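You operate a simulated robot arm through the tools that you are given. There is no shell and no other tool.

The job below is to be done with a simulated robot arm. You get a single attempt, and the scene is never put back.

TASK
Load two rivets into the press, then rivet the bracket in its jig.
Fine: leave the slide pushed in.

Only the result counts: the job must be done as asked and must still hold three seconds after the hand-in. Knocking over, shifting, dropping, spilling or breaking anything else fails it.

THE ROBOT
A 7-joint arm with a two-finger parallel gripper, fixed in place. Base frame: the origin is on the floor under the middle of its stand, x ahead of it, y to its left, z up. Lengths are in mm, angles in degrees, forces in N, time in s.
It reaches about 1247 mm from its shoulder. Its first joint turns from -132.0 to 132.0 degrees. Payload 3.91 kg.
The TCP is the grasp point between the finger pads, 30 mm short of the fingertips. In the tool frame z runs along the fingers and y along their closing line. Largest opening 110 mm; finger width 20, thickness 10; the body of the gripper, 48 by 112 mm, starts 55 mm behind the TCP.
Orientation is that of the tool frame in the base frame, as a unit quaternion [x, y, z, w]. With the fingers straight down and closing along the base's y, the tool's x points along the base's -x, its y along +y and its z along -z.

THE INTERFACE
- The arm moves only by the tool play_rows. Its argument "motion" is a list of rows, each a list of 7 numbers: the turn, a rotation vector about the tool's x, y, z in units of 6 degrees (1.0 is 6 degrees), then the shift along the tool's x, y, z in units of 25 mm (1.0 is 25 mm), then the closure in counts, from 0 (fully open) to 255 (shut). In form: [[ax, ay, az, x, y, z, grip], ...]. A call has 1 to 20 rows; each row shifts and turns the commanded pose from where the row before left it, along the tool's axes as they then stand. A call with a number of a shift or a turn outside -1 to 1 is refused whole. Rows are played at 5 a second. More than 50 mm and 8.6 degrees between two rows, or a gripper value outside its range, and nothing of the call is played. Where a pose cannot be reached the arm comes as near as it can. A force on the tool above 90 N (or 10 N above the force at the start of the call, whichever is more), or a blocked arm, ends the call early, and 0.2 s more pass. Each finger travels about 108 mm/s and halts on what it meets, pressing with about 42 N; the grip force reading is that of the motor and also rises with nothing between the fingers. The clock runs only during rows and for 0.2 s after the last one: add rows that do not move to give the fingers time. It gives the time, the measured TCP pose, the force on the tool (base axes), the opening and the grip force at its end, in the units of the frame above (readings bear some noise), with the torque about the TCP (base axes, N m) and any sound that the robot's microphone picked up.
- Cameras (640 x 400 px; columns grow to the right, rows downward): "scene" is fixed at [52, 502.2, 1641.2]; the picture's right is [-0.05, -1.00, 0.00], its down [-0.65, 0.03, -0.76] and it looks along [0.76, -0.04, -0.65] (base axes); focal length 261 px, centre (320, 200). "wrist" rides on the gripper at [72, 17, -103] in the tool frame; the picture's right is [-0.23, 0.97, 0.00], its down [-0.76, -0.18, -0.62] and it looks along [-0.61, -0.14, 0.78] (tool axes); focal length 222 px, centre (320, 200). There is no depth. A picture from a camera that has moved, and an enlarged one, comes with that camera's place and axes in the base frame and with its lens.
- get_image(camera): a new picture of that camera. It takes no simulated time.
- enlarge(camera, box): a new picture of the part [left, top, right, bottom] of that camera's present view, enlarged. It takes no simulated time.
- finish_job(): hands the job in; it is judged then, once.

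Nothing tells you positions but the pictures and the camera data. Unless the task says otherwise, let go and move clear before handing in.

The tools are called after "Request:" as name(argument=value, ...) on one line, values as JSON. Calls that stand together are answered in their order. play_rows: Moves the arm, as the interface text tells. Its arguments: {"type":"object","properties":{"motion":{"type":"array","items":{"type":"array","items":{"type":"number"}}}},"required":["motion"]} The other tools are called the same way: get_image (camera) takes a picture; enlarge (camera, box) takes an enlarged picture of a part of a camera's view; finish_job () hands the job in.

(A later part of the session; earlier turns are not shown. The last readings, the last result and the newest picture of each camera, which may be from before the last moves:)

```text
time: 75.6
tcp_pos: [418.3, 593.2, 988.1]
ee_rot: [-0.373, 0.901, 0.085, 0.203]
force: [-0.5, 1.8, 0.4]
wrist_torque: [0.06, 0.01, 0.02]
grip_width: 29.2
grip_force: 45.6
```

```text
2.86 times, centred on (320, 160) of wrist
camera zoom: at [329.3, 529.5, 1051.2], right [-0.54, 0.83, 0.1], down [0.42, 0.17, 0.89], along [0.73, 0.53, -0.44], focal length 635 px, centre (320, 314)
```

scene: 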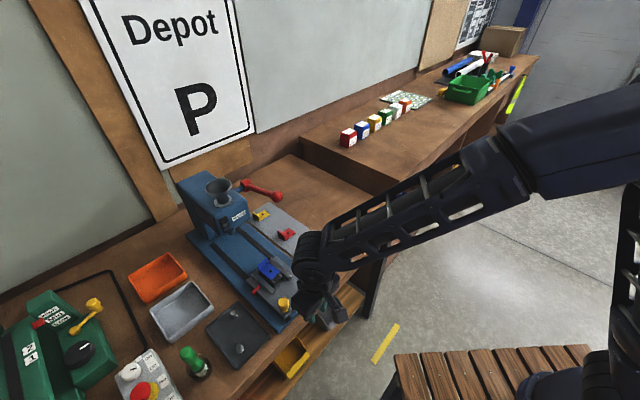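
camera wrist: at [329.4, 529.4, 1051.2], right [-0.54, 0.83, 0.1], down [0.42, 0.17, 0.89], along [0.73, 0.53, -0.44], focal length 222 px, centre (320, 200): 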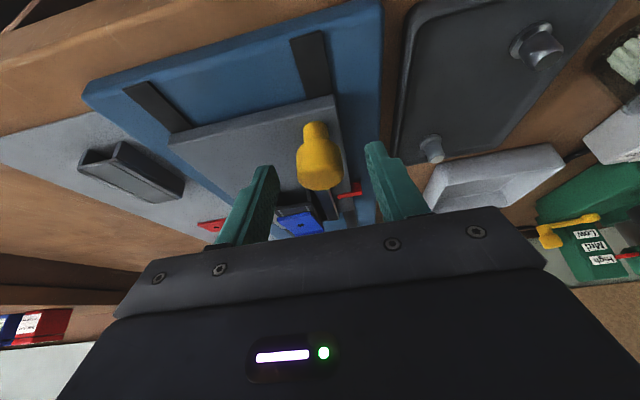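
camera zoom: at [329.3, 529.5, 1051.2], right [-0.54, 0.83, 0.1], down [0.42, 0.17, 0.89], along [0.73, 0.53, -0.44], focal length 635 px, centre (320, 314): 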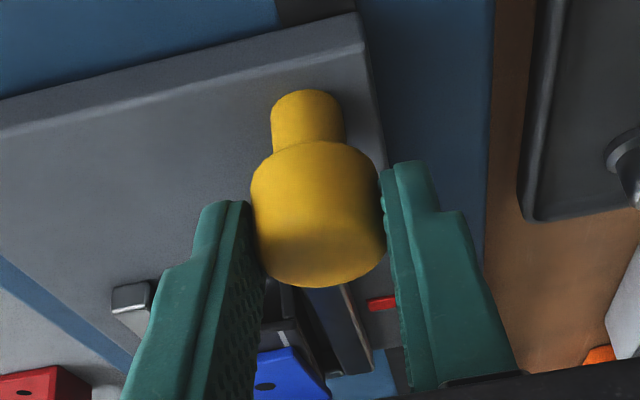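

The re-grip is clean and almost free of load. I'll push along the rail direction.

Request:
play_rows(motion=[[0, 0, 0, -0.15, 0.0, 0.07, 255], [0, 0, 0, -0.2888, 0.0, 0.1378, 255], [0, 0, 0, -0.2888, 0.0, 0.1378, 255], [0, 0, 0, -0.2888, 0.0, 0.1378, 255], [0, 0, 0, -0.2888, 0.0, 0.1378, 255], [0, 0, 0, -0.2888, 0.0, 0.1378, 255], [0, 0, 0, -0.2888, 0.0, 0.1378, 255], [0, 0, 0, -0.2888, 0.0, 0.1378, 255], [0, 0, 0, -0.2888, 0.0, 0.1378, 255], [0, 0, 0, -0.2888, 0.0, 0.1378, 255]])

Request:
get_image(camera="wrist")

Request:
enlarge(camera="scene", box=[170, 160, 350, 340])

```text
time: 77.8
tcp_pos: [471.8, 647.2, 987.8]
ee_rot: [-0.373, 0.901, 0.084, 0.203]
force: [-11.0, 10.8, -8.0]
wrist_torque: [0.74, -0.11, 0.15]
grip_width: 29.2
grip_force: 45.2
```

```text
taken
camera wrist: at [382.5, 582.7, 1051.3], right [-0.54, 0.83, 0.1], down [0.42, 0.17, 0.89], along [0.73, 0.53, -0.44], focal length 222 px, centre (320, 200)
```

wrist: 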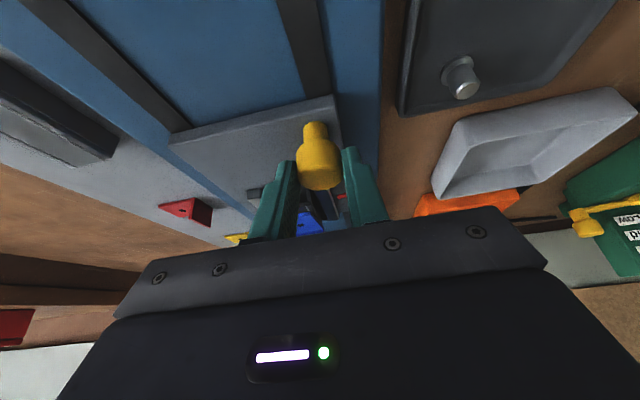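

```text
2.22 times, centred on (260, 250) of scene
camera zoom: at [52.0, 502.2, 1641.2], right [-0.05, -1.0, 0.0], down [-0.65, 0.03, -0.76], along [0.76, -0.04, -0.65], focal length 580 px, centre (453, 89)
```

zoom: 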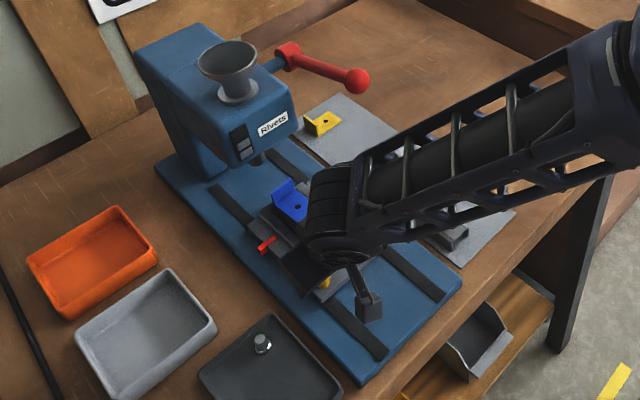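

It's tracking well, about 103 mm in. There's a slight sideways load, so the rails run nearer 46°. I'll add a small left correction and continue.

Request:
play_rows(motion=[[0, 0, 0, -0.2888, 0.035, 0.1378, 255], [0, 0, 0, -0.2888, 0.015, 0.1378, 255], [0, 0, 0, -0.2888, 0.005, 0.1378, 255], [0, 0, 0, -0.2888, 0.005, 0.1378, 255], [0, 0, 0, -0.2888, 0.005, 0.1378, 255], [0, 0, 0, -0.2888, 0.005, 0.1378, 255], [0, 0, 0, 0, 0, 0, 255]])

Request:
get_image(camera="wrist")

Request:
enlarge(camera="scene", box=[170, 160, 350, 340])

```text
time: 79.4
tcp_pos: [505.7, 682.6, 988.6]
ee_rot: [-0.372, 0.902, 0.085, 0.203]
force: [0.8, -0.7, 2.8]
wrist_torque: [-0.4, 0.25, -0.01]
grip_width: 29.1
grip_force: 45.1
```

```text
taken
camera wrist: at [417.3, 617.8, 1051.3], right [-0.54, 0.83, 0.1], down [0.42, 0.17, 0.89], along [0.73, 0.52, -0.44], focal length 222 px, centre (320, 200)
```

wrist: 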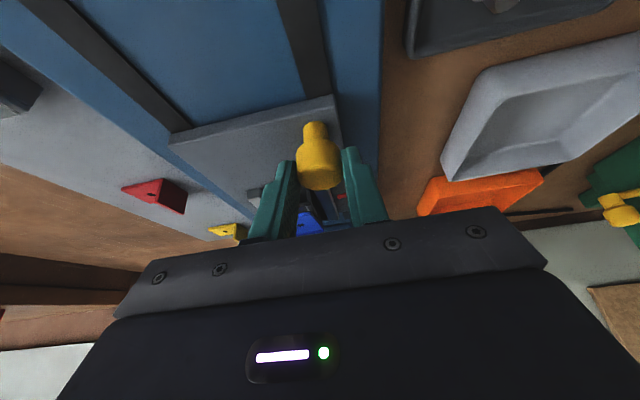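

```text
2.22 times, centred on (260, 250) of scene
camera zoom: at [52.0, 502.2, 1641.2], right [-0.05, -1.0, 0.0], down [-0.65, 0.03, -0.76], along [0.76, -0.04, -0.65], focal length 580 px, centre (453, 89)
```

zoom: 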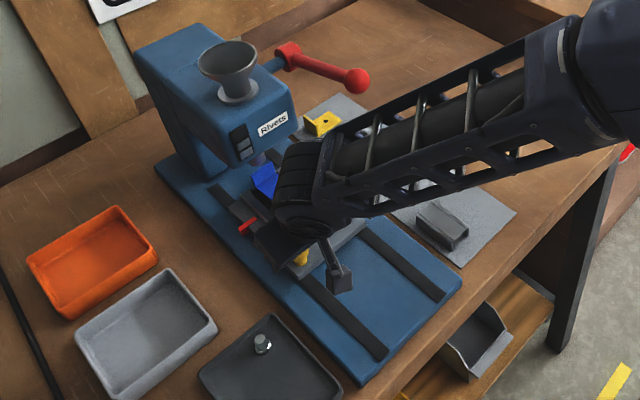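

About 152 mm in. The flange is now reaching the ram, so I'll check that area closely before the last stretch.

Request:
enlarge(camera="scene", box=[225, 215, 275, 265])

Request:
enlarge(camera="wrist", box=[280, 180, 360, 240])

```text
8.00 times, centred on (250, 240) of scene
camera zoom: at [52.0, 502.2, 1641.2], right [-0.05, -1.0, 0.0], down [-0.65, 0.03, -0.76], along [0.76, -0.04, -0.65], focal length 2088 px, centre (880, -120)
```

zoom: 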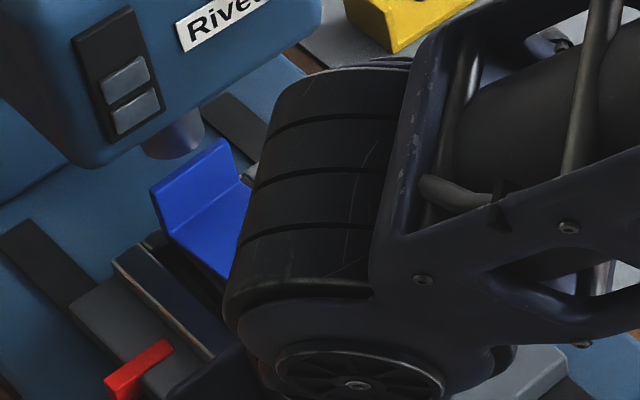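

```text
6.67 times, centred on (320, 210) of wrist
camera zoom: at [417.3, 617.8, 1051.3], right [-0.54, 0.83, 0.1], down [0.42, 0.17, 0.89], along [0.73, 0.52, -0.44], focal length 1481 px, centre (320, 133)
```

zoom: 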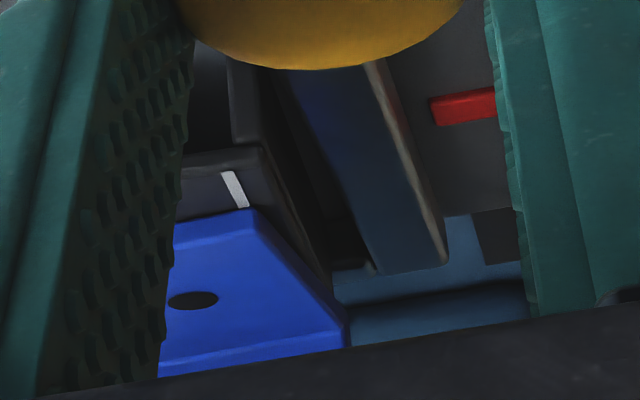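

Looks clear. I'll continue in small steps and watch the force.

Request:
play_rows(motion=[[0, 0, 0, -0.1444, 0.0025, 0.0689, 255], [0, 0, 0, -0.1444, 0.0025, 0.0689, 255], [0, 0, 0, -0.1444, 0.0025, 0.0689, 255], [0, 0, 0, -0.1444, 0.0025, 0.0689, 255]])

Request:
enlarge(camera="scene", box=[225, 215, 275, 265])

Request:
get_image(camera="wrist")

```text
time: 80.4
tcp_pos: [516.3, 693.9, 987.8]
ee_rot: [-0.373, 0.901, 0.084, 0.205]
force: [10.4, -12.3, -2.9]
wrist_torque: [-0.18, -0.5, -0.13]
grip_width: 29.1
grip_force: 45.2
```

```text
8.00 times, centred on (250, 240) of scene
camera zoom: at [52.0, 502.2, 1641.2], right [-0.05, -1.0, 0.0], down [-0.65, 0.03, -0.76], along [0.76, -0.04, -0.65], focal length 2088 px, centre (880, -120)
```

zoom: 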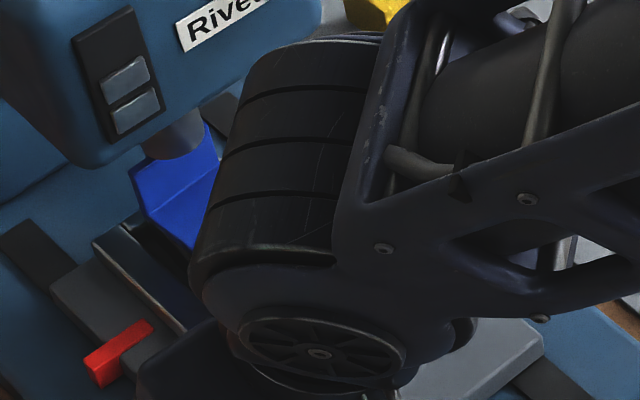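

```text
taken
camera wrist: at [428.0, 628.6, 1051.5], right [-0.54, 0.83, 0.1], down [0.42, 0.17, 0.89], along [0.73, 0.52, -0.45], focal length 222 px, centre (320, 200)
```

wrist: 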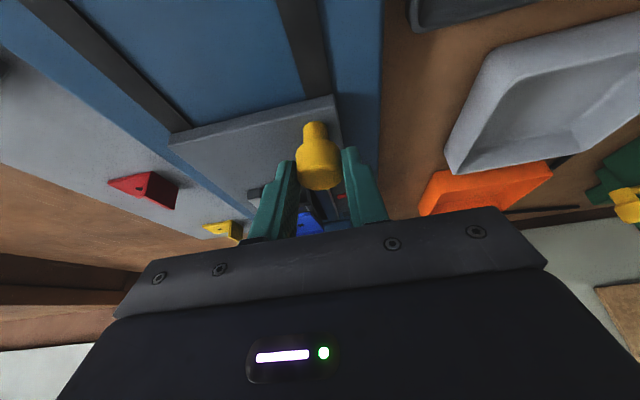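

Request:
play_rows(motion=[[0, 0, 0, -0.1444, -0.02, 0.0689, 255], [0, 0, 0, -0.1444, -0.01, 0.0689, 255], [0, 0, 0, -0.1444, -0.005, 0.0689, 255]])

Request:
enlarge(camera="scene", box=[225, 215, 275, 265])

```text
time: 81.2
tcp_pos: [526.0, 702.0, 987.3]
ee_rot: [-0.373, 0.901, 0.085, 0.205]
force: [9.2, -11.3, -2.2]
wrist_torque: [-0.81, 0.07, -0.17]
grip_width: 29.3
grip_force: 44.7
```

```text
8.00 times, centred on (250, 240) of scene
camera zoom: at [52.0, 502.2, 1641.2], right [-0.05, -1.0, 0.0], down [-0.65, 0.03, -0.76], along [0.76, -0.04, -0.65], focal length 2088 px, centre (880, -120)
```

zoom: 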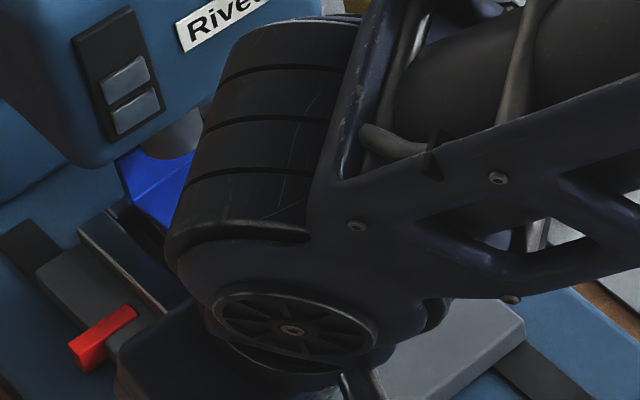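

About 180 mm in, with no blocking yet. I'll continue gently until the stop is felt.

Request:
play_rows(motion=[[0, 0, 0, -0.1083, -0.005, 0.0517, 255], [0, 0, 0, -0.1083, -0.005, 0.0517, 255], [0, 0, 0, 0, 0, 0, 255]])

```text
time: 82.0
tcp_pos: [529.0, 706.7, 987.7]
ee_rot: [-0.372, 0.901, 0.084, 0.204]
force: [10.8, -13.6, -3.9]
wrist_torque: [-0.52, -0.18, -0.15]
grip_width: 29.5
grip_force: 44.6
```

Request:
play_rows(motion=[[0, 0, 0, -0.1083, -0.02, 0.0517, 255], [0, 0, 0, -0.1083, -0.01, 0.0517, 255], [0, 0, 0, 0, 0, 0, 255]])

Request:
enlarge(camera="scene", box=[215, 205, 275, 265])

Request:
get_image(camera="wrist")

```text
time: 82.8
tcp_pos: [534.1, 710.1, 988.4]
ee_rot: [-0.373, 0.901, 0.085, 0.203]
force: [12.1, -7.5, -1.7]
wrist_torque: [-0.27, -0.21, -0.17]
grip_width: 29.2
grip_force: 45.0
```

```text
6.67 times, centred on (245, 235) of scene
camera zoom: at [52.0, 502.2, 1641.2], right [-0.05, -1.0, 0.0], down [-0.65, 0.03, -0.76], along [0.76, -0.04, -0.65], focal length 1740 px, centre (820, -33)
```

zoom: 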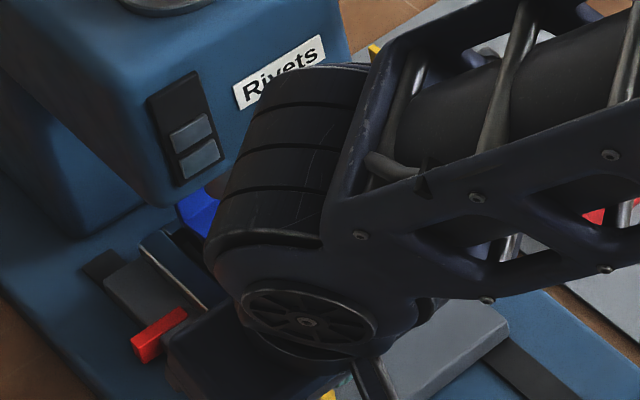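

```text
taken
camera wrist: at [444.7, 645.1, 1051.3], right [-0.54, 0.83, 0.1], down [0.42, 0.17, 0.89], along [0.73, 0.53, -0.44], focal length 222 px, centre (320, 200)
```

wrist: 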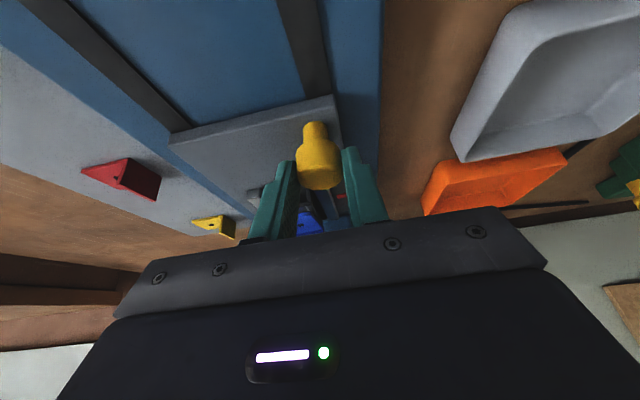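

No stop yet at about 192 mm. The slots in the base still show roughly 15 mm of room ahead of the slide, so I'll go on in small steps.

Request:
play_rows(motion=[[0, 0, 0, -0.0722, -0.01, 0.0344, 255], [0, 0, 0, -0.0722, -0.01, 0.0344, 255], [0, 0, 0, -0.0722, -0.0, 0.0344, 255], [0, 0, 0, 0, 0, 0, 255]])

```text
time: 83.8
tcp_pos: [537.1, 713.4, 987.3]
ee_rot: [-0.373, 0.901, 0.083, 0.203]
force: [-12.4, -35.3, 9.0]
wrist_torque: [-1.09, 0.38, -0.23]
grip_width: 29.6
grip_force: 45.6
```

There's about 34 N of resistance along the rail now, which should be the end stop at roughly 196 mm. I'll give it one more small push to confirm.

Request:
play_rows(motion=[[0, 0, 0, -0.0541, 0, 0.0258, 255], [0, 0, 0, 0, 0, 0, 255]])

Request:
enlarge(camera="scene", box=[215, 205, 275, 265])

Request:
enlarge(camera="wrist", box=[270, 170, 370, 240])

```text
time: 84.4
tcp_pos: [538.1, 714.8, 987.3]
ee_rot: [-0.373, 0.901, 0.084, 0.203]
force: [-14.9, -30.6, -1.0]
wrist_torque: [-0.97, 0.52, -0.11]
grip_width: 29.2
grip_force: 45.2
```

```text
6.67 times, centred on (245, 235) of scene
camera zoom: at [52.0, 502.2, 1641.2], right [-0.05, -1.0, 0.0], down [-0.65, 0.03, -0.76], along [0.76, -0.04, -0.65], focal length 1740 px, centre (820, -33)
```

zoom: 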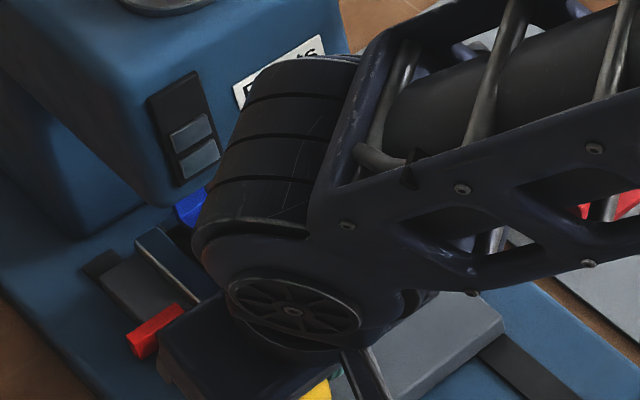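

```text
5.71 times, centred on (320, 205) of wrist
camera zoom: at [449.2, 649.6, 1051.2], right [-0.54, 0.83, 0.1], down [0.42, 0.17, 0.89], along [0.73, 0.52, -0.45], focal length 1269 px, centre (320, 171)
```

zoom: 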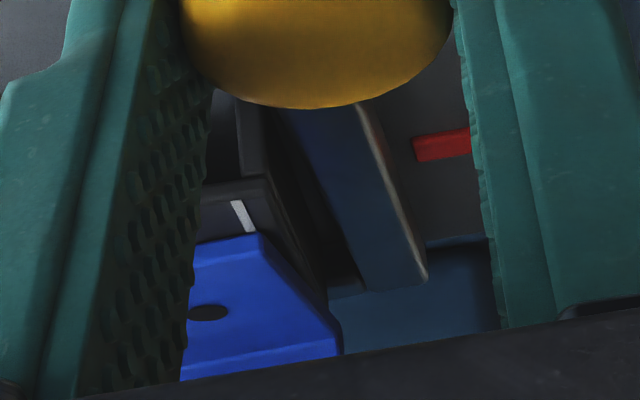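

Request:
play_rows(motion=[[0, 0, 0, -0.0541, 0, 0.0258, 255], [0, 0, 0, -0.0541, 0, 0.0258, 255], [0, 0, 0, 0, 0, 0, 255]])

Request:
enlarge(camera="wrist", box=[220, 90, 420, 230])

Request:
enlarge(camera="scene", box=[215, 205, 275, 265])

```text
time: 85.2
tcp_pos: [542.3, 717.6, 991.0]
ee_rot: [-0.373, 0.901, 0.085, 0.205]
force: [-0.7, -9.4, -5.8]
wrist_torque: [0.24, -0.32, -0.05]
grip_width: 28.7
grip_force: 45.0
```

```text
2.86 times, centred on (320, 160) of wrist
camera zoom: at [452.8, 653.0, 1052.5], right [-0.54, 0.83, 0.1], down [0.42, 0.17, 0.89], along [0.73, 0.53, -0.44], focal length 635 px, centre (320, 314)
```

zoom: 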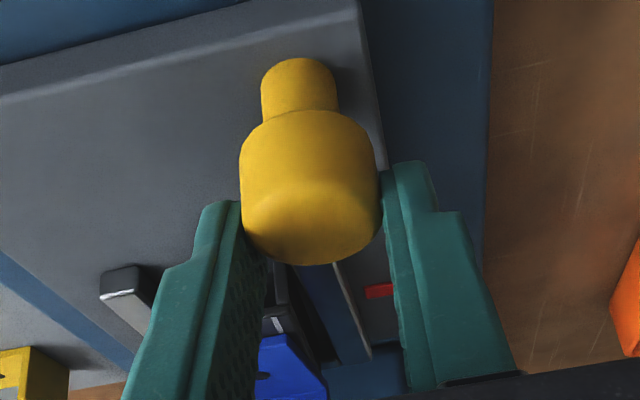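

```text
6.67 times, centred on (245, 235) of scene
camera zoom: at [52.0, 502.2, 1641.2], right [-0.05, -1.0, 0.0], down [-0.65, 0.03, -0.76], along [0.76, -0.04, -0.65], focal length 1740 px, centre (820, -33)
```

zoom: 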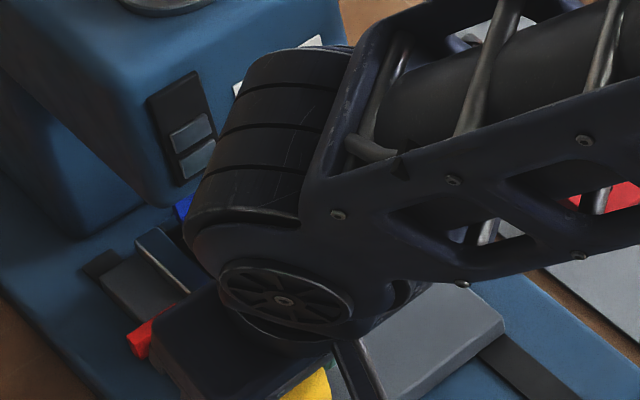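

The slide is hard against its stop; the gripper only slipped a little on the knob. I'll release, back away and inspect the hole under the ram.

Request:
play_rows(motion=[[0, 0, 0, 0, 0, 0, 116], [0, 0, 0, 0, 0, 0, 116], [0, 0, 0, 0, 0, -0.6, 116], [0, 0, 0, 0, 0, -0.9, 116], [0, 0, 0, 0.9, 0, -0.5, 116], [0, 0, 0, 0.9, 0, -0.43, 116], [0, 0, 0, 0.9, 0, -0.43, 116], [0, 0, 0, 0.9, 0, -0.43, 116], [0, 0, 0, 0.9, 0, -0.43, 116], [0, 0, 0, 0.9, 0, -0.43, 116], [0, 0, 0, 0, 0, 0, 116]])

Request:
get_image(camera="wrist")

Request:
enlarge(camera="scene", box=[210, 195, 310, 295])

```text
time: 87.6
tcp_pos: [424.3, 599.6, 1025.0]
ee_rot: [-0.374, 0.901, 0.084, 0.203]
force: [0.4, 0.2, 0.5]
wrist_torque: [0.01, 0.01, 0.0]
grip_width: 59.9
grip_force: 0.1
```

```text
taken
camera wrist: at [335.1, 535.0, 1087.5], right [-0.54, 0.83, 0.1], down [0.42, 0.17, 0.89], along [0.73, 0.52, -0.44], focal length 222 px, centre (320, 200)
```

wrist: 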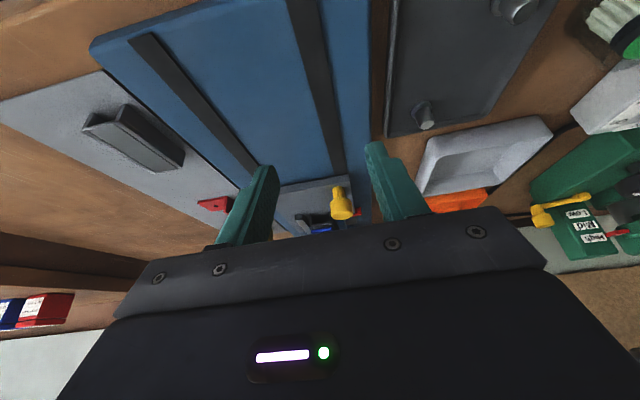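

```text
4.00 times, centred on (260, 245) of scene
camera zoom: at [52.0, 502.2, 1641.2], right [-0.05, -1.0, 0.0], down [-0.65, 0.03, -0.76], along [0.76, -0.04, -0.65], focal length 1044 px, centre (560, 20)
```

zoom: 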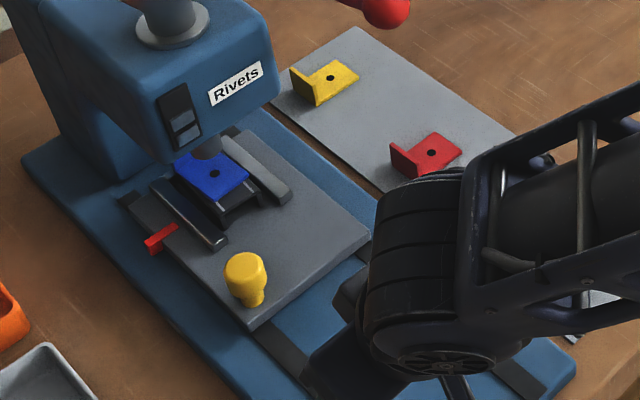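

Request:
enlarge(camera="scene", box=[230, 220, 280, 255])

Request:
enlarge(camera="wrist", box=[270, 170, 370, 240])

```text
11.43 times, centred on (255, 238) of scene
camera zoom: at [52.0, 502.2, 1641.2], right [-0.05, -1.0, 0.0], down [-0.65, 0.03, -0.76], along [0.76, -0.04, -0.65], focal length 2982 px, centre (1063, -229)
```

zoom: 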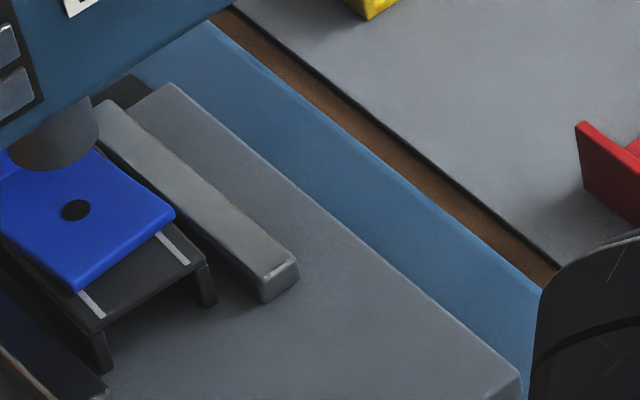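

```text
5.71 times, centred on (320, 205) of wrist
camera zoom: at [335.1, 535.0, 1087.5], right [-0.54, 0.83, 0.1], down [0.42, 0.17, 0.89], along [0.73, 0.52, -0.44], focal length 1269 px, centre (320, 171)
```

zoom: 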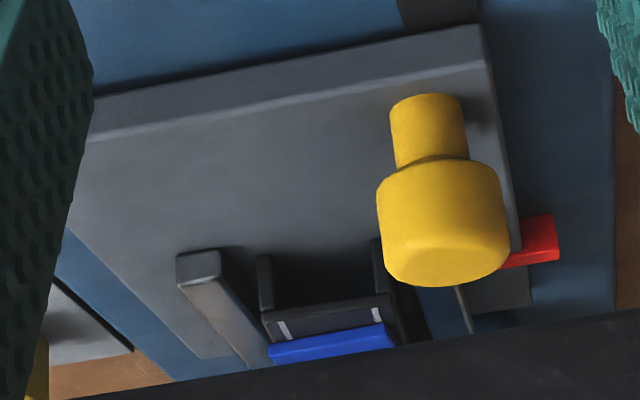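

At the stop, the hole computes to (650, 762) and the ram axis to about the same, so the bracket hole is under the ram. Next is the red lever. Its ball is at (643.6, 599.5, 1154.5) and it pivots about (758, 715, 1112) with a radius near 166 mm. I'll rise and move to a pre-grasp above the ball.

Request:
play_rows(motion=[[0, 0, 0, -0.433, 0, -0.908, 100], [0, 0, 0, -0.433, 0, -0.908, 100], [0, 0, 0, -0.433, 0, -0.908, 100], [0, 0, 0, -0.433, 0, -0.908, 100], [0, 0, 0, -0.433, 0, -0.908, 100], [0, 0, 0, -0.433, 0, -0.908, 100], [0, 0, 0, -0.433, 0, -0.908, 100], [0, 0, 0, -0.433, 0, -0.908, 100], [0, 0, 0, -0.62, -0.889, 0.295, 100], [0, 0, 0, -0.62, -0.889, 0.295, 100], [0, 0, 0, -0.62, -0.889, 0.295, 100], [0, 0, 0, -0.62, -0.889, 0.295, 100], [0, 0, 0, -0.62, -0.889, 0.295, 100], [0, 0, 0, -0.62, -0.889, 0.295, 100], [0, 0, 0, -0.62, -0.889, 0.295, 100], [0, 0, 0, 0, 0, 0, 100], [0, 0, 0, 0, 0, 0, 100]])

Request:
get_image(camera="wrist")

Request:
get_image(camera="scene")

```text
time: 91.2
tcp_pos: [618.3, 574.2, 1224.7]
ee_rot: [-0.373, 0.901, 0.085, 0.205]
force: [0.3, 0.1, -0.3]
wrist_torque: [0.0, 0.0, 0.0]
grip_width: 67.0
grip_force: 0.1
```

```text
taken
camera wrist: at [529.0, 509.4, 1288.2], right [-0.54, 0.83, 0.1], down [0.42, 0.17, 0.89], along [0.73, 0.52, -0.44], focal length 222 px, centre (320, 200)
```

wrist: 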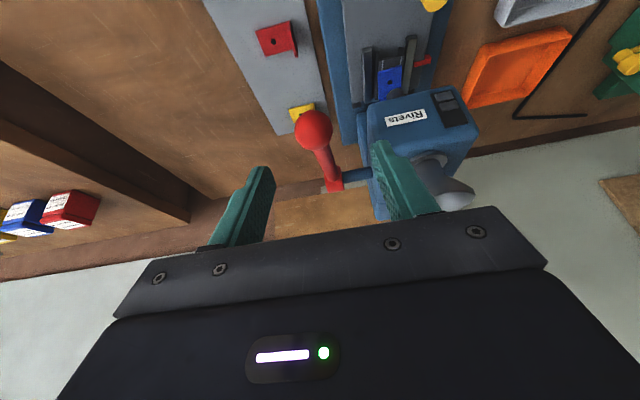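

```text
taken
```

scene: 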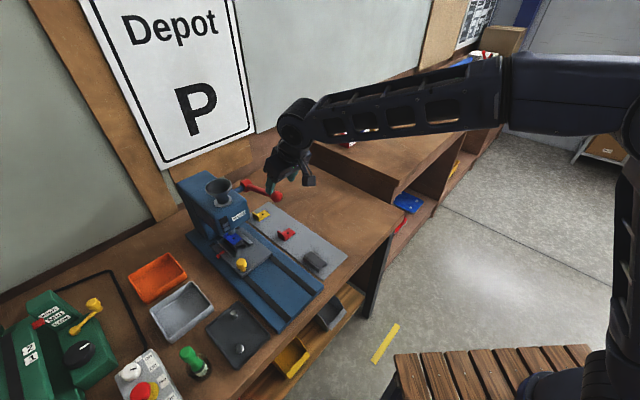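

The ball is nearly on the approach line. I'll enlarge to fine-tune.

Request:
enlarge(camera="wrist", box=[260, 80, 420, 220])

```text
2.86 times, centred on (340, 150) of wrist
camera zoom: at [529.0, 509.4, 1288.2], right [-0.54, 0.83, 0.1], down [0.42, 0.17, 0.89], along [0.73, 0.52, -0.44], focal length 635 px, centre (263, 343)
```

zoom: 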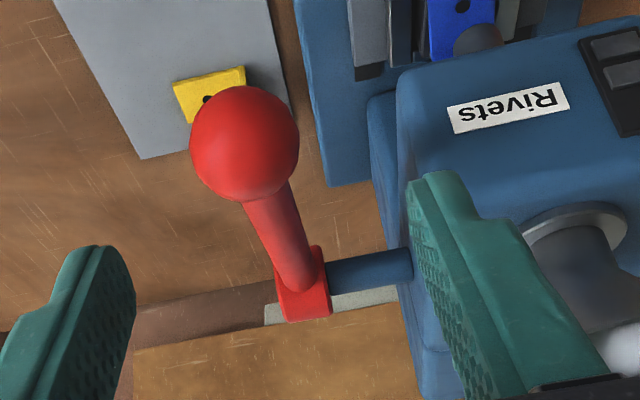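

Request:
play_rows(motion=[[0, 0, 0, 0.06, -0.21, 0, 100], [0, 0, 0, 0, 0, 0.84, 100], [0, 0, 0, 0, 0, 0.84, 100], [0, 0, 0, 0, 0, 0.84, 100], [0, 0, 0, 0, 0, 0, 100]])

Request:
enlarge(camera="wrist", box=[220, 90, 420, 230])

```text
time: 92.4
tcp_pos: [640.6, 586.2, 1168.9]
ee_rot: [-0.374, 0.901, 0.085, 0.204]
force: [-0.7, -0.7, 1.0]
wrist_torque: [0.01, -0.01, 0.0]
grip_width: 67.0
grip_force: 0.1
```

```text
2.86 times, centred on (320, 160) of wrist
camera zoom: at [550.7, 522.8, 1231.4], right [-0.54, 0.83, 0.1], down [0.42, 0.17, 0.89], along [0.73, 0.52, -0.44], focal length 635 px, centre (320, 314)
```

zoom: 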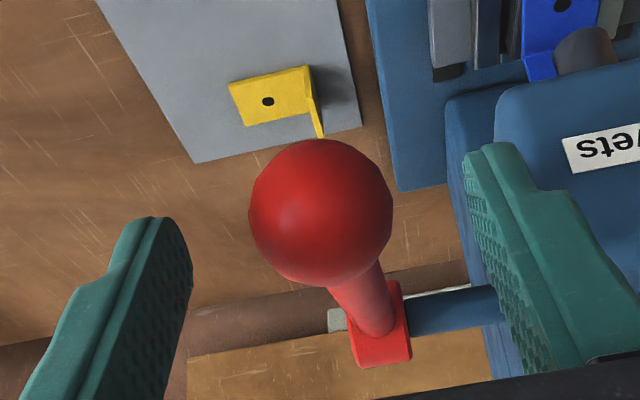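

Well centred on the ball. I'll advance the last 26 mm and close on it.

Request:
play_rows(motion=[[0, 0, 0, 0, 0, 0.53, 100], [0, 0, 0, 0, 0, 0.53, 100], [0, 0, 0, 0, 0, 0, 100], [0, 0, 0, 0, 0, 0, 255], [0, 0, 0, 0, 0, 0, 255], [0, 0, 0, 0, 0, 0, 255], [0, 0, 0, 0, 0, 0, 255]])

Request:
get_image(camera="wrist")

Request:
enlarge(camera="scene", box=[190, 140, 330, 260])

```text
time: 94.0
tcp_pos: [648.1, 596.6, 1144.4]
ee_rot: [-0.373, 0.901, 0.084, 0.203]
force: [2.4, -1.8, -0.1]
wrist_torque: [0.04, -0.07, -0.01]
grip_width: 35.5
grip_force: 44.7
```

```text
taken
camera wrist: at [560.0, 531.3, 1207.7], right [-0.54, 0.83, 0.1], down [0.42, 0.17, 0.89], along [0.73, 0.52, -0.44], focal length 222 px, centre (320, 200)
```

wrist: 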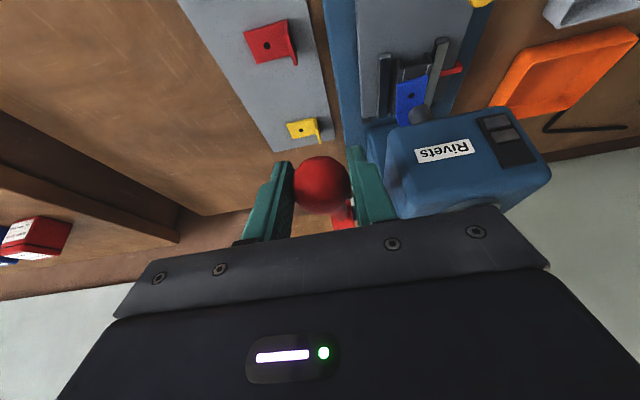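

```text
3.33 times, centred on (260, 200) of scene
camera zoom: at [52.0, 502.2, 1641.2], right [-0.05, -1.0, 0.0], down [-0.65, 0.03, -0.76], along [0.76, -0.04, -0.65], focal length 870 px, centre (520, 200)
```

zoom: 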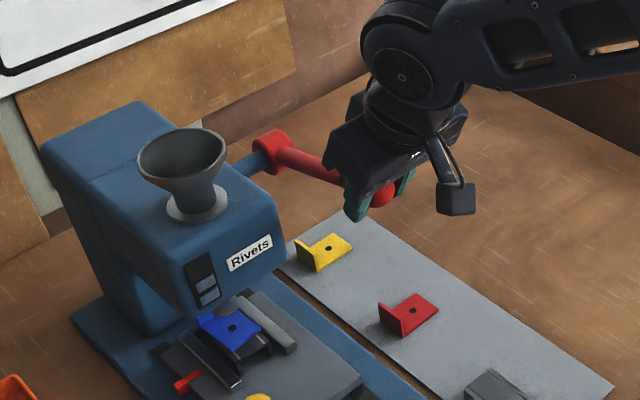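

The ball is gripped at 35.5 mm. I'll pull it down along the computed arc, starting with two small steps to read the resistance.

Request:
play_rows(motion=[[0, 0, 0, 0.33, 0, 0.468, 255], [0, 0, 0, 0.286, 0, 0.497, 255]])

Request:
get_image(camera="wrist")

Request:
enlarge(camera="scene", box=[190, 140, 330, 260])

```text
time: 94.6
tcp_pos: [646.1, 592.4, 1114.9]
ee_rot: [-0.373, 0.901, 0.084, 0.203]
force: [-0.6, -5.6, 7.5]
wrist_torque: [0.56, -0.71, 0.05]
grip_width: 35.4
grip_force: 45.0
```

```text
taken
camera wrist: at [557.1, 528.4, 1178.3], right [-0.54, 0.83, 0.1], down [0.42, 0.17, 0.89], along [0.73, 0.52, -0.44], focal length 222 px, centre (320, 200)
```

wrist: 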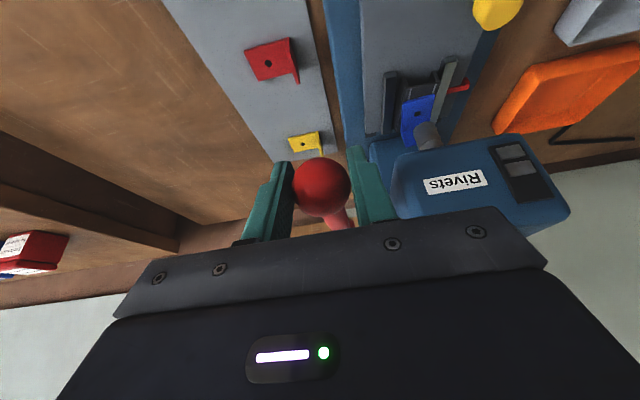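

```text
3.33 times, centred on (260, 200) of scene
camera zoom: at [52.0, 502.2, 1641.2], right [-0.05, -1.0, 0.0], down [-0.65, 0.03, -0.76], along [0.76, -0.04, -0.65], focal length 870 px, centre (520, 200)
```

zoom: 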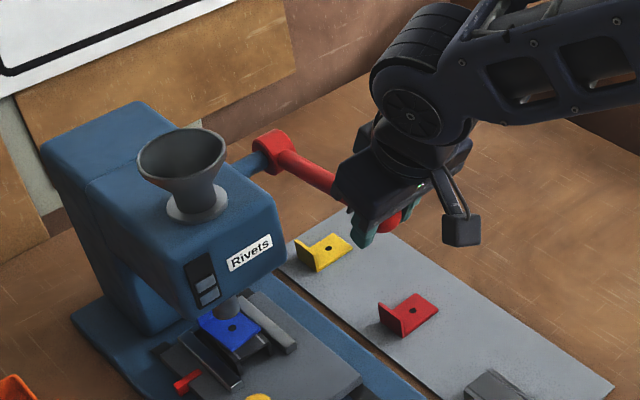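

The lever moves with only about 7 N of resistance and the ram is coming down. I'll continue along the arc.

Request:
play_rows(motion=[[0, 0, 0, 0.243, 0, 0.518, 255], [0, 0, 0, 0.194, 0, 0.537, 255], [0, 0, 0, 0.149, 0, 0.554, 255]])

Request:
get_image(camera="wrist")

Request:
enlarge(camera="scene", box=[190, 140, 330, 260])

```text
time: 95.4
tcp_pos: [648.9, 596.1, 1073.1]
ee_rot: [-0.373, 0.901, 0.084, 0.204]
force: [-4.8, -3.0, 7.9]
wrist_torque: [0.58, -0.53, -0.03]
grip_width: 35.1
grip_force: 44.1
```

```text
taken
camera wrist: at [559.8, 530.9, 1136.6], right [-0.54, 0.83, 0.1], down [0.42, 0.17, 0.89], along [0.73, 0.53, -0.44], focal length 222 px, centre (320, 200)
```

wrist: 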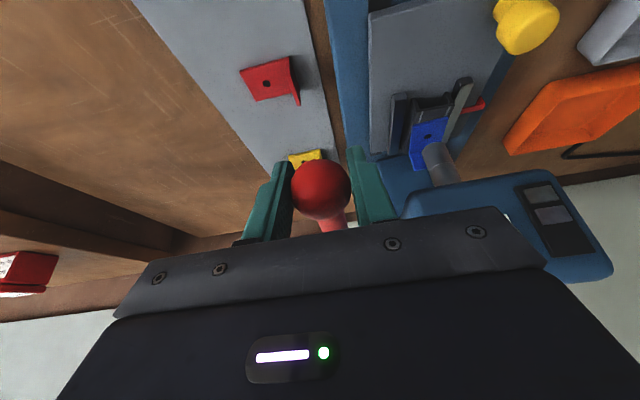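

```text
3.33 times, centred on (260, 200) of scene
camera zoom: at [52.0, 502.2, 1641.2], right [-0.05, -1.0, 0.0], down [-0.65, 0.03, -0.76], along [0.76, -0.04, -0.65], focal length 870 px, centre (520, 200)
```

zoom: 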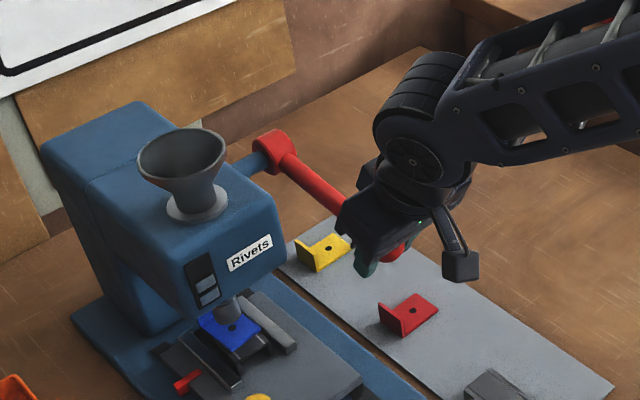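

The ram is descending. I'll check ram-to-hole alignment from this angle before going further.

Request:
enlarge(camera="wrist", box=[380, 80, 500, 190])

Request:
enlarge(camera="scene", box=[225, 220, 275, 255])

```text
3.64 times, centred on (440, 135) of wrist
camera zoom: at [559.8, 530.9, 1136.6], right [-0.54, 0.83, 0.1], down [0.42, 0.17, 0.89], along [0.73, 0.53, -0.44], focal length 808 px, centre (-116, 436)
```

zoom: 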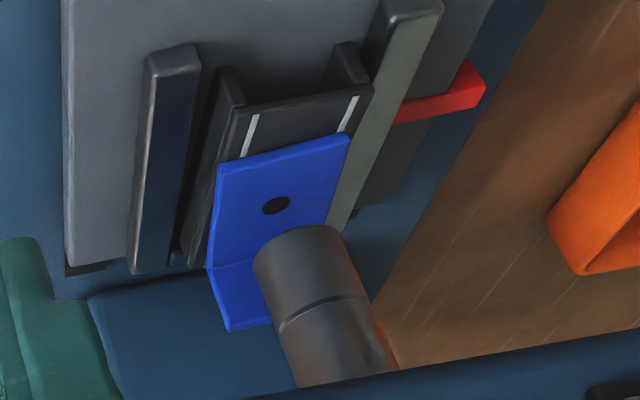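

```text
11.43 times, centred on (250, 238) of scene
camera zoom: at [52.0, 502.2, 1641.2], right [-0.05, -1.0, 0.0], down [-0.65, 0.03, -0.76], along [0.76, -0.04, -0.65], focal length 2982 px, centre (1120, -229)
```

zoom: 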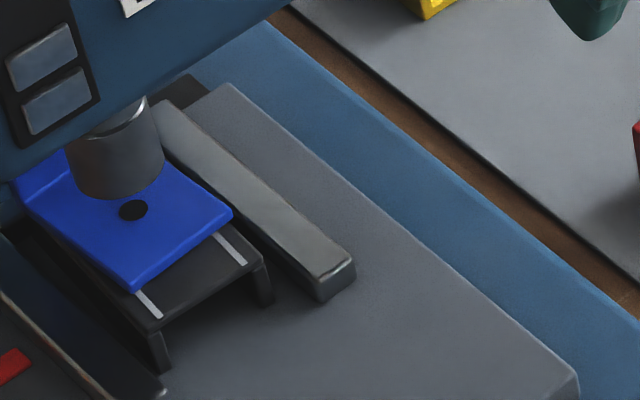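

The ram axis projects onto the hole within about 2 mm from both cameras, with roughly 19 mm of stroke left. I'll keep pulling.

Request:
play_rows(motion=[[0, 0, 0, 0.1, 0, 0.564, 255], [0, 0, 0, 0.05, 0, 0.57, 255], [0, 0, 0, 0, 0, 0.572, 255], [0, 0, 0, -0.052, 0, 0.57, 255]])

Request:
enlarge(camera="wrist", box=[220, 70, 520, 250])

Request:
enlarge(camera="scene", box=[190, 140, 330, 260])

```text
time: 96.4
tcp_pos: [664.0, 611.0, 1018.7]
ee_rot: [-0.373, 0.902, 0.084, 0.202]
force: [-13.7, -12.0, -3.9]
wrist_torque: [0.04, -0.06, -0.02]
grip_width: 35.4
grip_force: 44.6
```

```text
2.13 times, centred on (370, 160) of wrist
camera zoom: at [575.0, 546.3, 1083.1], right [-0.54, 0.83, 0.1], down [0.42, 0.17, 0.89], along [0.73, 0.52, -0.45], focal length 474 px, centre (213, 285)
```

zoom: 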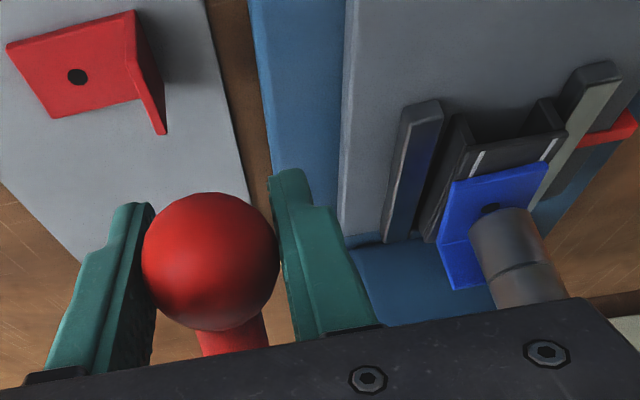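

```text
3.33 times, centred on (260, 200) of scene
camera zoom: at [52.0, 502.2, 1641.2], right [-0.05, -1.0, 0.0], down [-0.65, 0.03, -0.76], along [0.76, -0.04, -0.65], focal length 870 px, centre (520, 200)
```

zoom: 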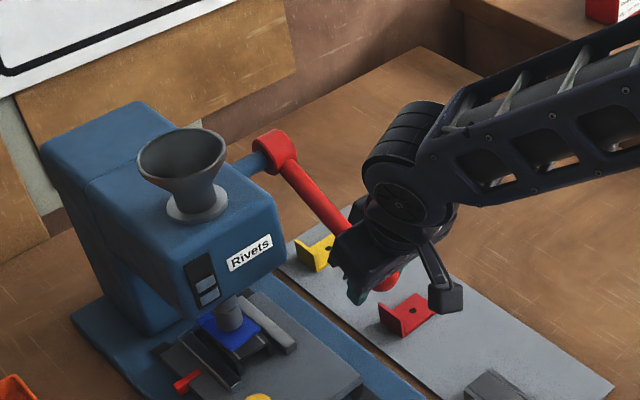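

Request:
enlarge(camera="wrist", box=[410, 120, 500, 210])

Request:
enlarge(camera="scene", box=[225, 220, 275, 255])

Request:
enlarge(camera="scene", box=[255, 200, 325, 250])

```text
4.44 times, centred on (455, 165) of wrist
camera zoom: at [575.0, 546.3, 1083.1], right [-0.54, 0.83, 0.1], down [0.42, 0.17, 0.89], along [0.73, 0.52, -0.45], focal length 987 px, centre (-280, 356)
```

zoom: 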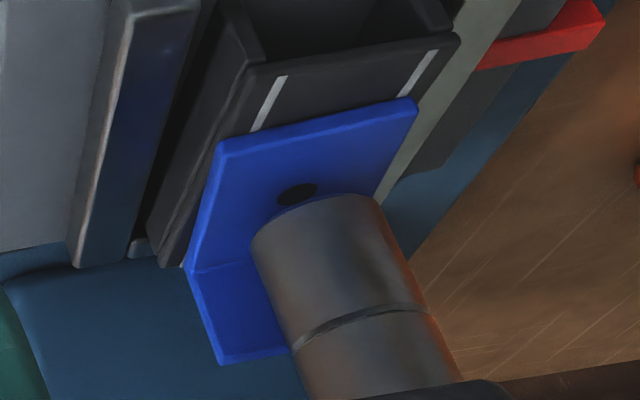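

```text
11.43 times, centred on (250, 238) of scene
camera zoom: at [52.0, 502.2, 1641.2], right [-0.05, -1.0, 0.0], down [-0.65, 0.03, -0.76], along [0.76, -0.04, -0.65], focal length 2982 px, centre (1120, -229)
```

zoom: 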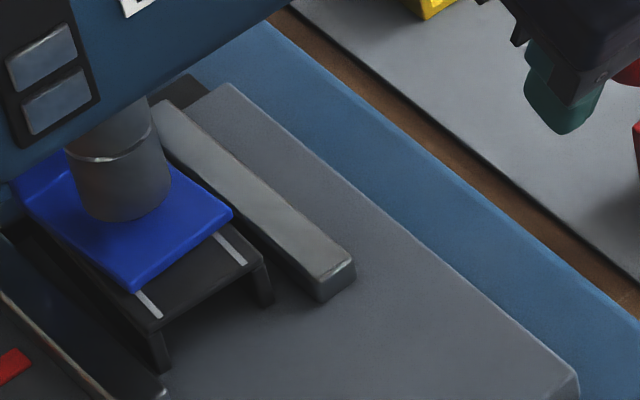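

```text
8.00 times, centred on (290, 225) of scene
camera zoom: at [52.0, 502.2, 1641.2], right [-0.05, -1.0, 0.0], down [-0.65, 0.03, -0.76], along [0.76, -0.04, -0.65], focal length 2088 px, centre (560, 0)
```

zoom: 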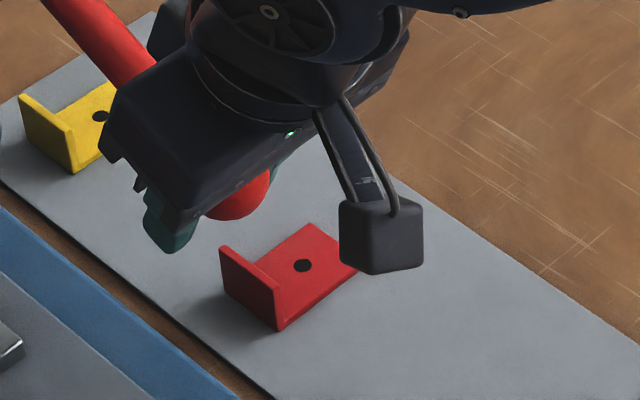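

About 10 mm of ram stroke remains. I'll lean the tool back further as the lever turns, to keep the fingertips well above the red bracket on the mat, and continue.

Request:
play_rows(motion=[[0, -0.9, 0, -0.064, 0, 0.562, 255], [0, -0.9, 0, -0.112, 0, 0.561, 255]])

Request:
enlarge(camera="wrist", box=[220, 70, 520, 250])

Request:
enlarge(camera="scene", box=[225, 210, 325, 260])

```text
time: 97.0
tcp_pos: [676.1, 622.8, 996.3]
ee_rot: [-0.363, 0.878, 0.119, 0.287]
force: [-16.1, -23.1, -15.4]
wrist_torque: [-0.16, 0.15, 0.0]
grip_width: 35.5
grip_force: 44.8
```

```text
2.13 times, centred on (370, 160) of wrist
camera zoom: at [580.1, 551.6, 1038.6], right [-0.56, 0.82, 0.13], down [0.3, 0.05, 0.95], along [0.77, 0.57, -0.27], focal length 474 px, centre (213, 285)
```

zoom: 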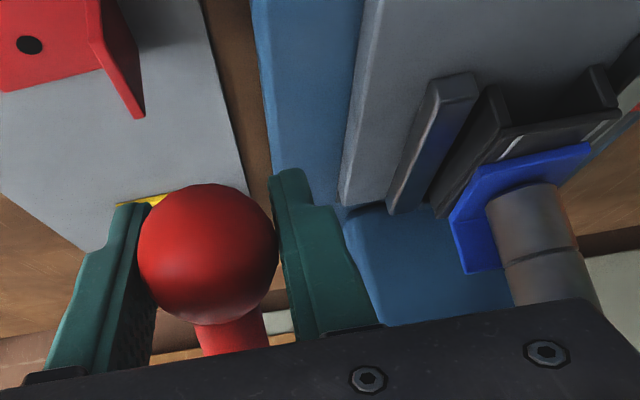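

```text
6.40 times, centred on (275, 235) of scene
camera zoom: at [52.0, 502.2, 1641.2], right [-0.05, -1.0, 0.0], down [-0.65, 0.03, -0.76], along [0.76, -0.04, -0.65], focal length 1670 px, centre (608, -24)
```

zoom: 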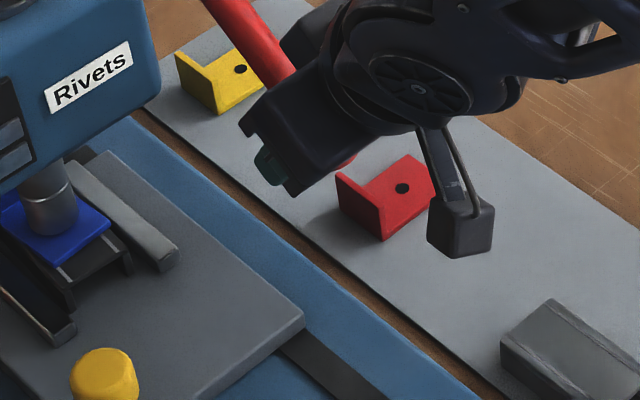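

There's a slight radial mismatch, about 2 mm, so I'll open the arc a little and continue.

Request:
play_rows(motion=[[0, -0.85, 0, -0.036, 0, 0.612, 255]])

Request:
enlarge(camera="scene", box=[225, 220, 275, 255])

Request:
enlarge(camera="scene", box=[255, 200, 325, 250])

```text
time: 97.4
tcp_pos: [683.6, 630.9, 985.8]
ee_rot: [-0.358, 0.864, 0.136, 0.328]
force: [-7.1, -14.7, -7.2]
wrist_torque: [-0.31, 0.38, 0.27]
grip_width: 35.3
grip_force: 44.9
```

```text
11.43 times, centred on (250, 238) of scene
camera zoom: at [52.0, 502.2, 1641.2], right [-0.05, -1.0, 0.0], down [-0.65, 0.03, -0.76], along [0.76, -0.04, -0.65], focal length 2982 px, centre (1120, -229)
```

zoom: 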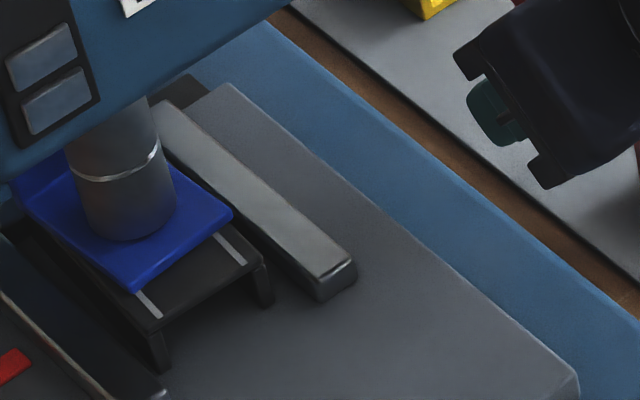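

```text
8.00 times, centred on (290, 225) of scene
camera zoom: at [52.0, 502.2, 1641.2], right [-0.05, -1.0, 0.0], down [-0.65, 0.03, -0.76], along [0.76, -0.04, -0.65], focal length 2088 px, centre (560, 0)
```

zoom: 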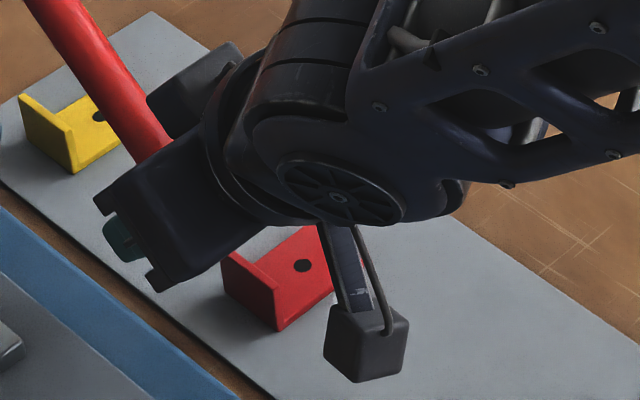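

The ram is within a millimetre or two of the bracket. I'll pull a little further and watch for contact force or a sound.

Request:
play_rows(motion=[[0, -0.5, 0, -0.042, 0, 0.437, 255]])

Request:
enlarge(camera="scene", box=[225, 220, 275, 255])

```text
time: 97.8
tcp_pos: [689.3, 636.7, 981.4]
ee_rot: [-0.354, 0.855, 0.145, 0.351]
force: [-15.5, -26.9, 9.8]
wrist_torque: [-0.35, 0.34, 0.08]
grip_width: 35.7
grip_force: 44.6
```

```text
11.43 times, centred on (250, 238) of scene
camera zoom: at [52.0, 502.2, 1641.2], right [-0.05, -1.0, 0.0], down [-0.65, 0.03, -0.76], along [0.76, -0.04, -0.65], focal length 2982 px, centre (1120, -229)
```

zoom: 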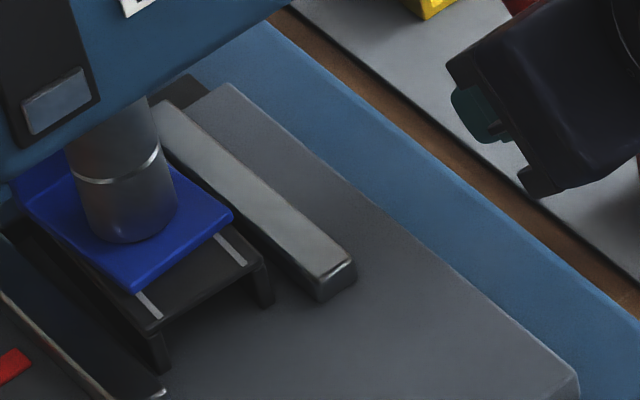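

The window dropped from two rivets to one, so a rivet was driven. I'll press slightly and hold so the stroke is complete.

Request:
play_rows(motion=[[0, 0, 0, -0.02, 0, 0.1, 255], [0, 0, 0, 0, 0, 0, 255], [0, 0, 0, 0, 0, 0, 255]])

Request:
enlarge(camera="scene", box=[225, 220, 275, 255])

```text
time: 98.6
tcp_pos: [691.1, 638.4, 979.3]
ee_rot: [-0.354, 0.855, 0.145, 0.35]
force: [-6.3, -22.2, 23.4]
wrist_torque: [-0.19, 0.11, 0.09]
grip_width: 35.0
grip_force: 44.9
```

```text
11.43 times, centred on (250, 238) of scene
camera zoom: at [52.0, 502.2, 1641.2], right [-0.05, -1.0, 0.0], down [-0.65, 0.03, -0.76], along [0.76, -0.04, -0.65], focal length 2982 px, centre (1120, -229)
```

zoom: 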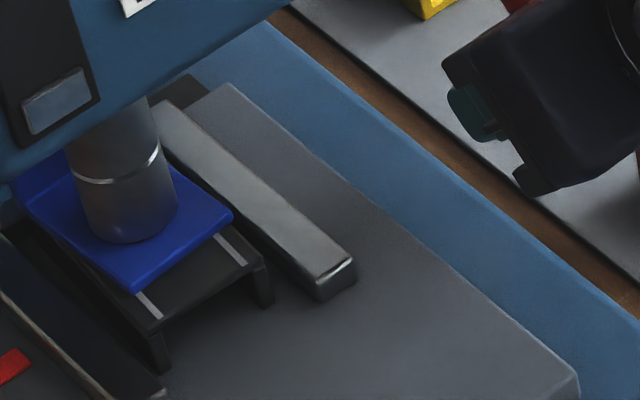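

The lever is at its end stop with the rivet set. I'll guide the lever back up along the fitted arc (pivot u=55, z=1107, R≈168).

Request:
play_rows(motion=[[0, 0, 0, 0.041, 0, -0.701, 255], [0, 0, 0, -0.027, 0, -0.702, 255], [0, 0, 0, -0.103, 0, -0.694, 255], [0, 0, 0, -0.177, 0, -0.678, 255]])

Request:
enlarge(camera="scene", box=[225, 220, 275, 255])

```text
time: 99.6
tcp_pos: [661.9, 607.1, 1032.0]
ee_rot: [-0.354, 0.856, 0.144, 0.349]
force: [11.2, 0.3, 5.1]
wrist_torque: [-0.14, 0.34, 0.04]
grip_width: 35.2
grip_force: 45.1
```

```text
11.43 times, centred on (250, 238) of scene
camera zoom: at [52.0, 502.2, 1641.2], right [-0.05, -1.0, 0.0], down [-0.65, 0.03, -0.76], along [0.76, -0.04, -0.65], focal length 2982 px, centre (1120, -229)
```

zoom: 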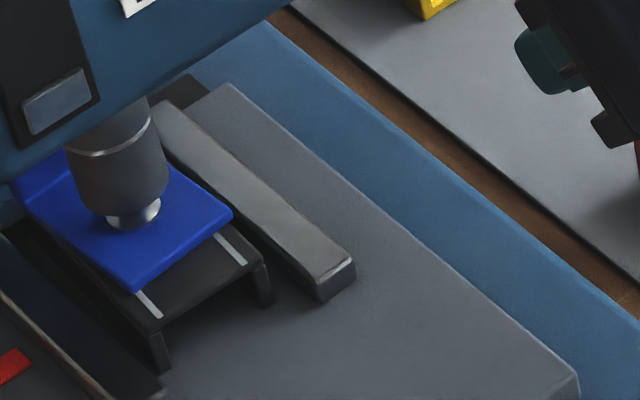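

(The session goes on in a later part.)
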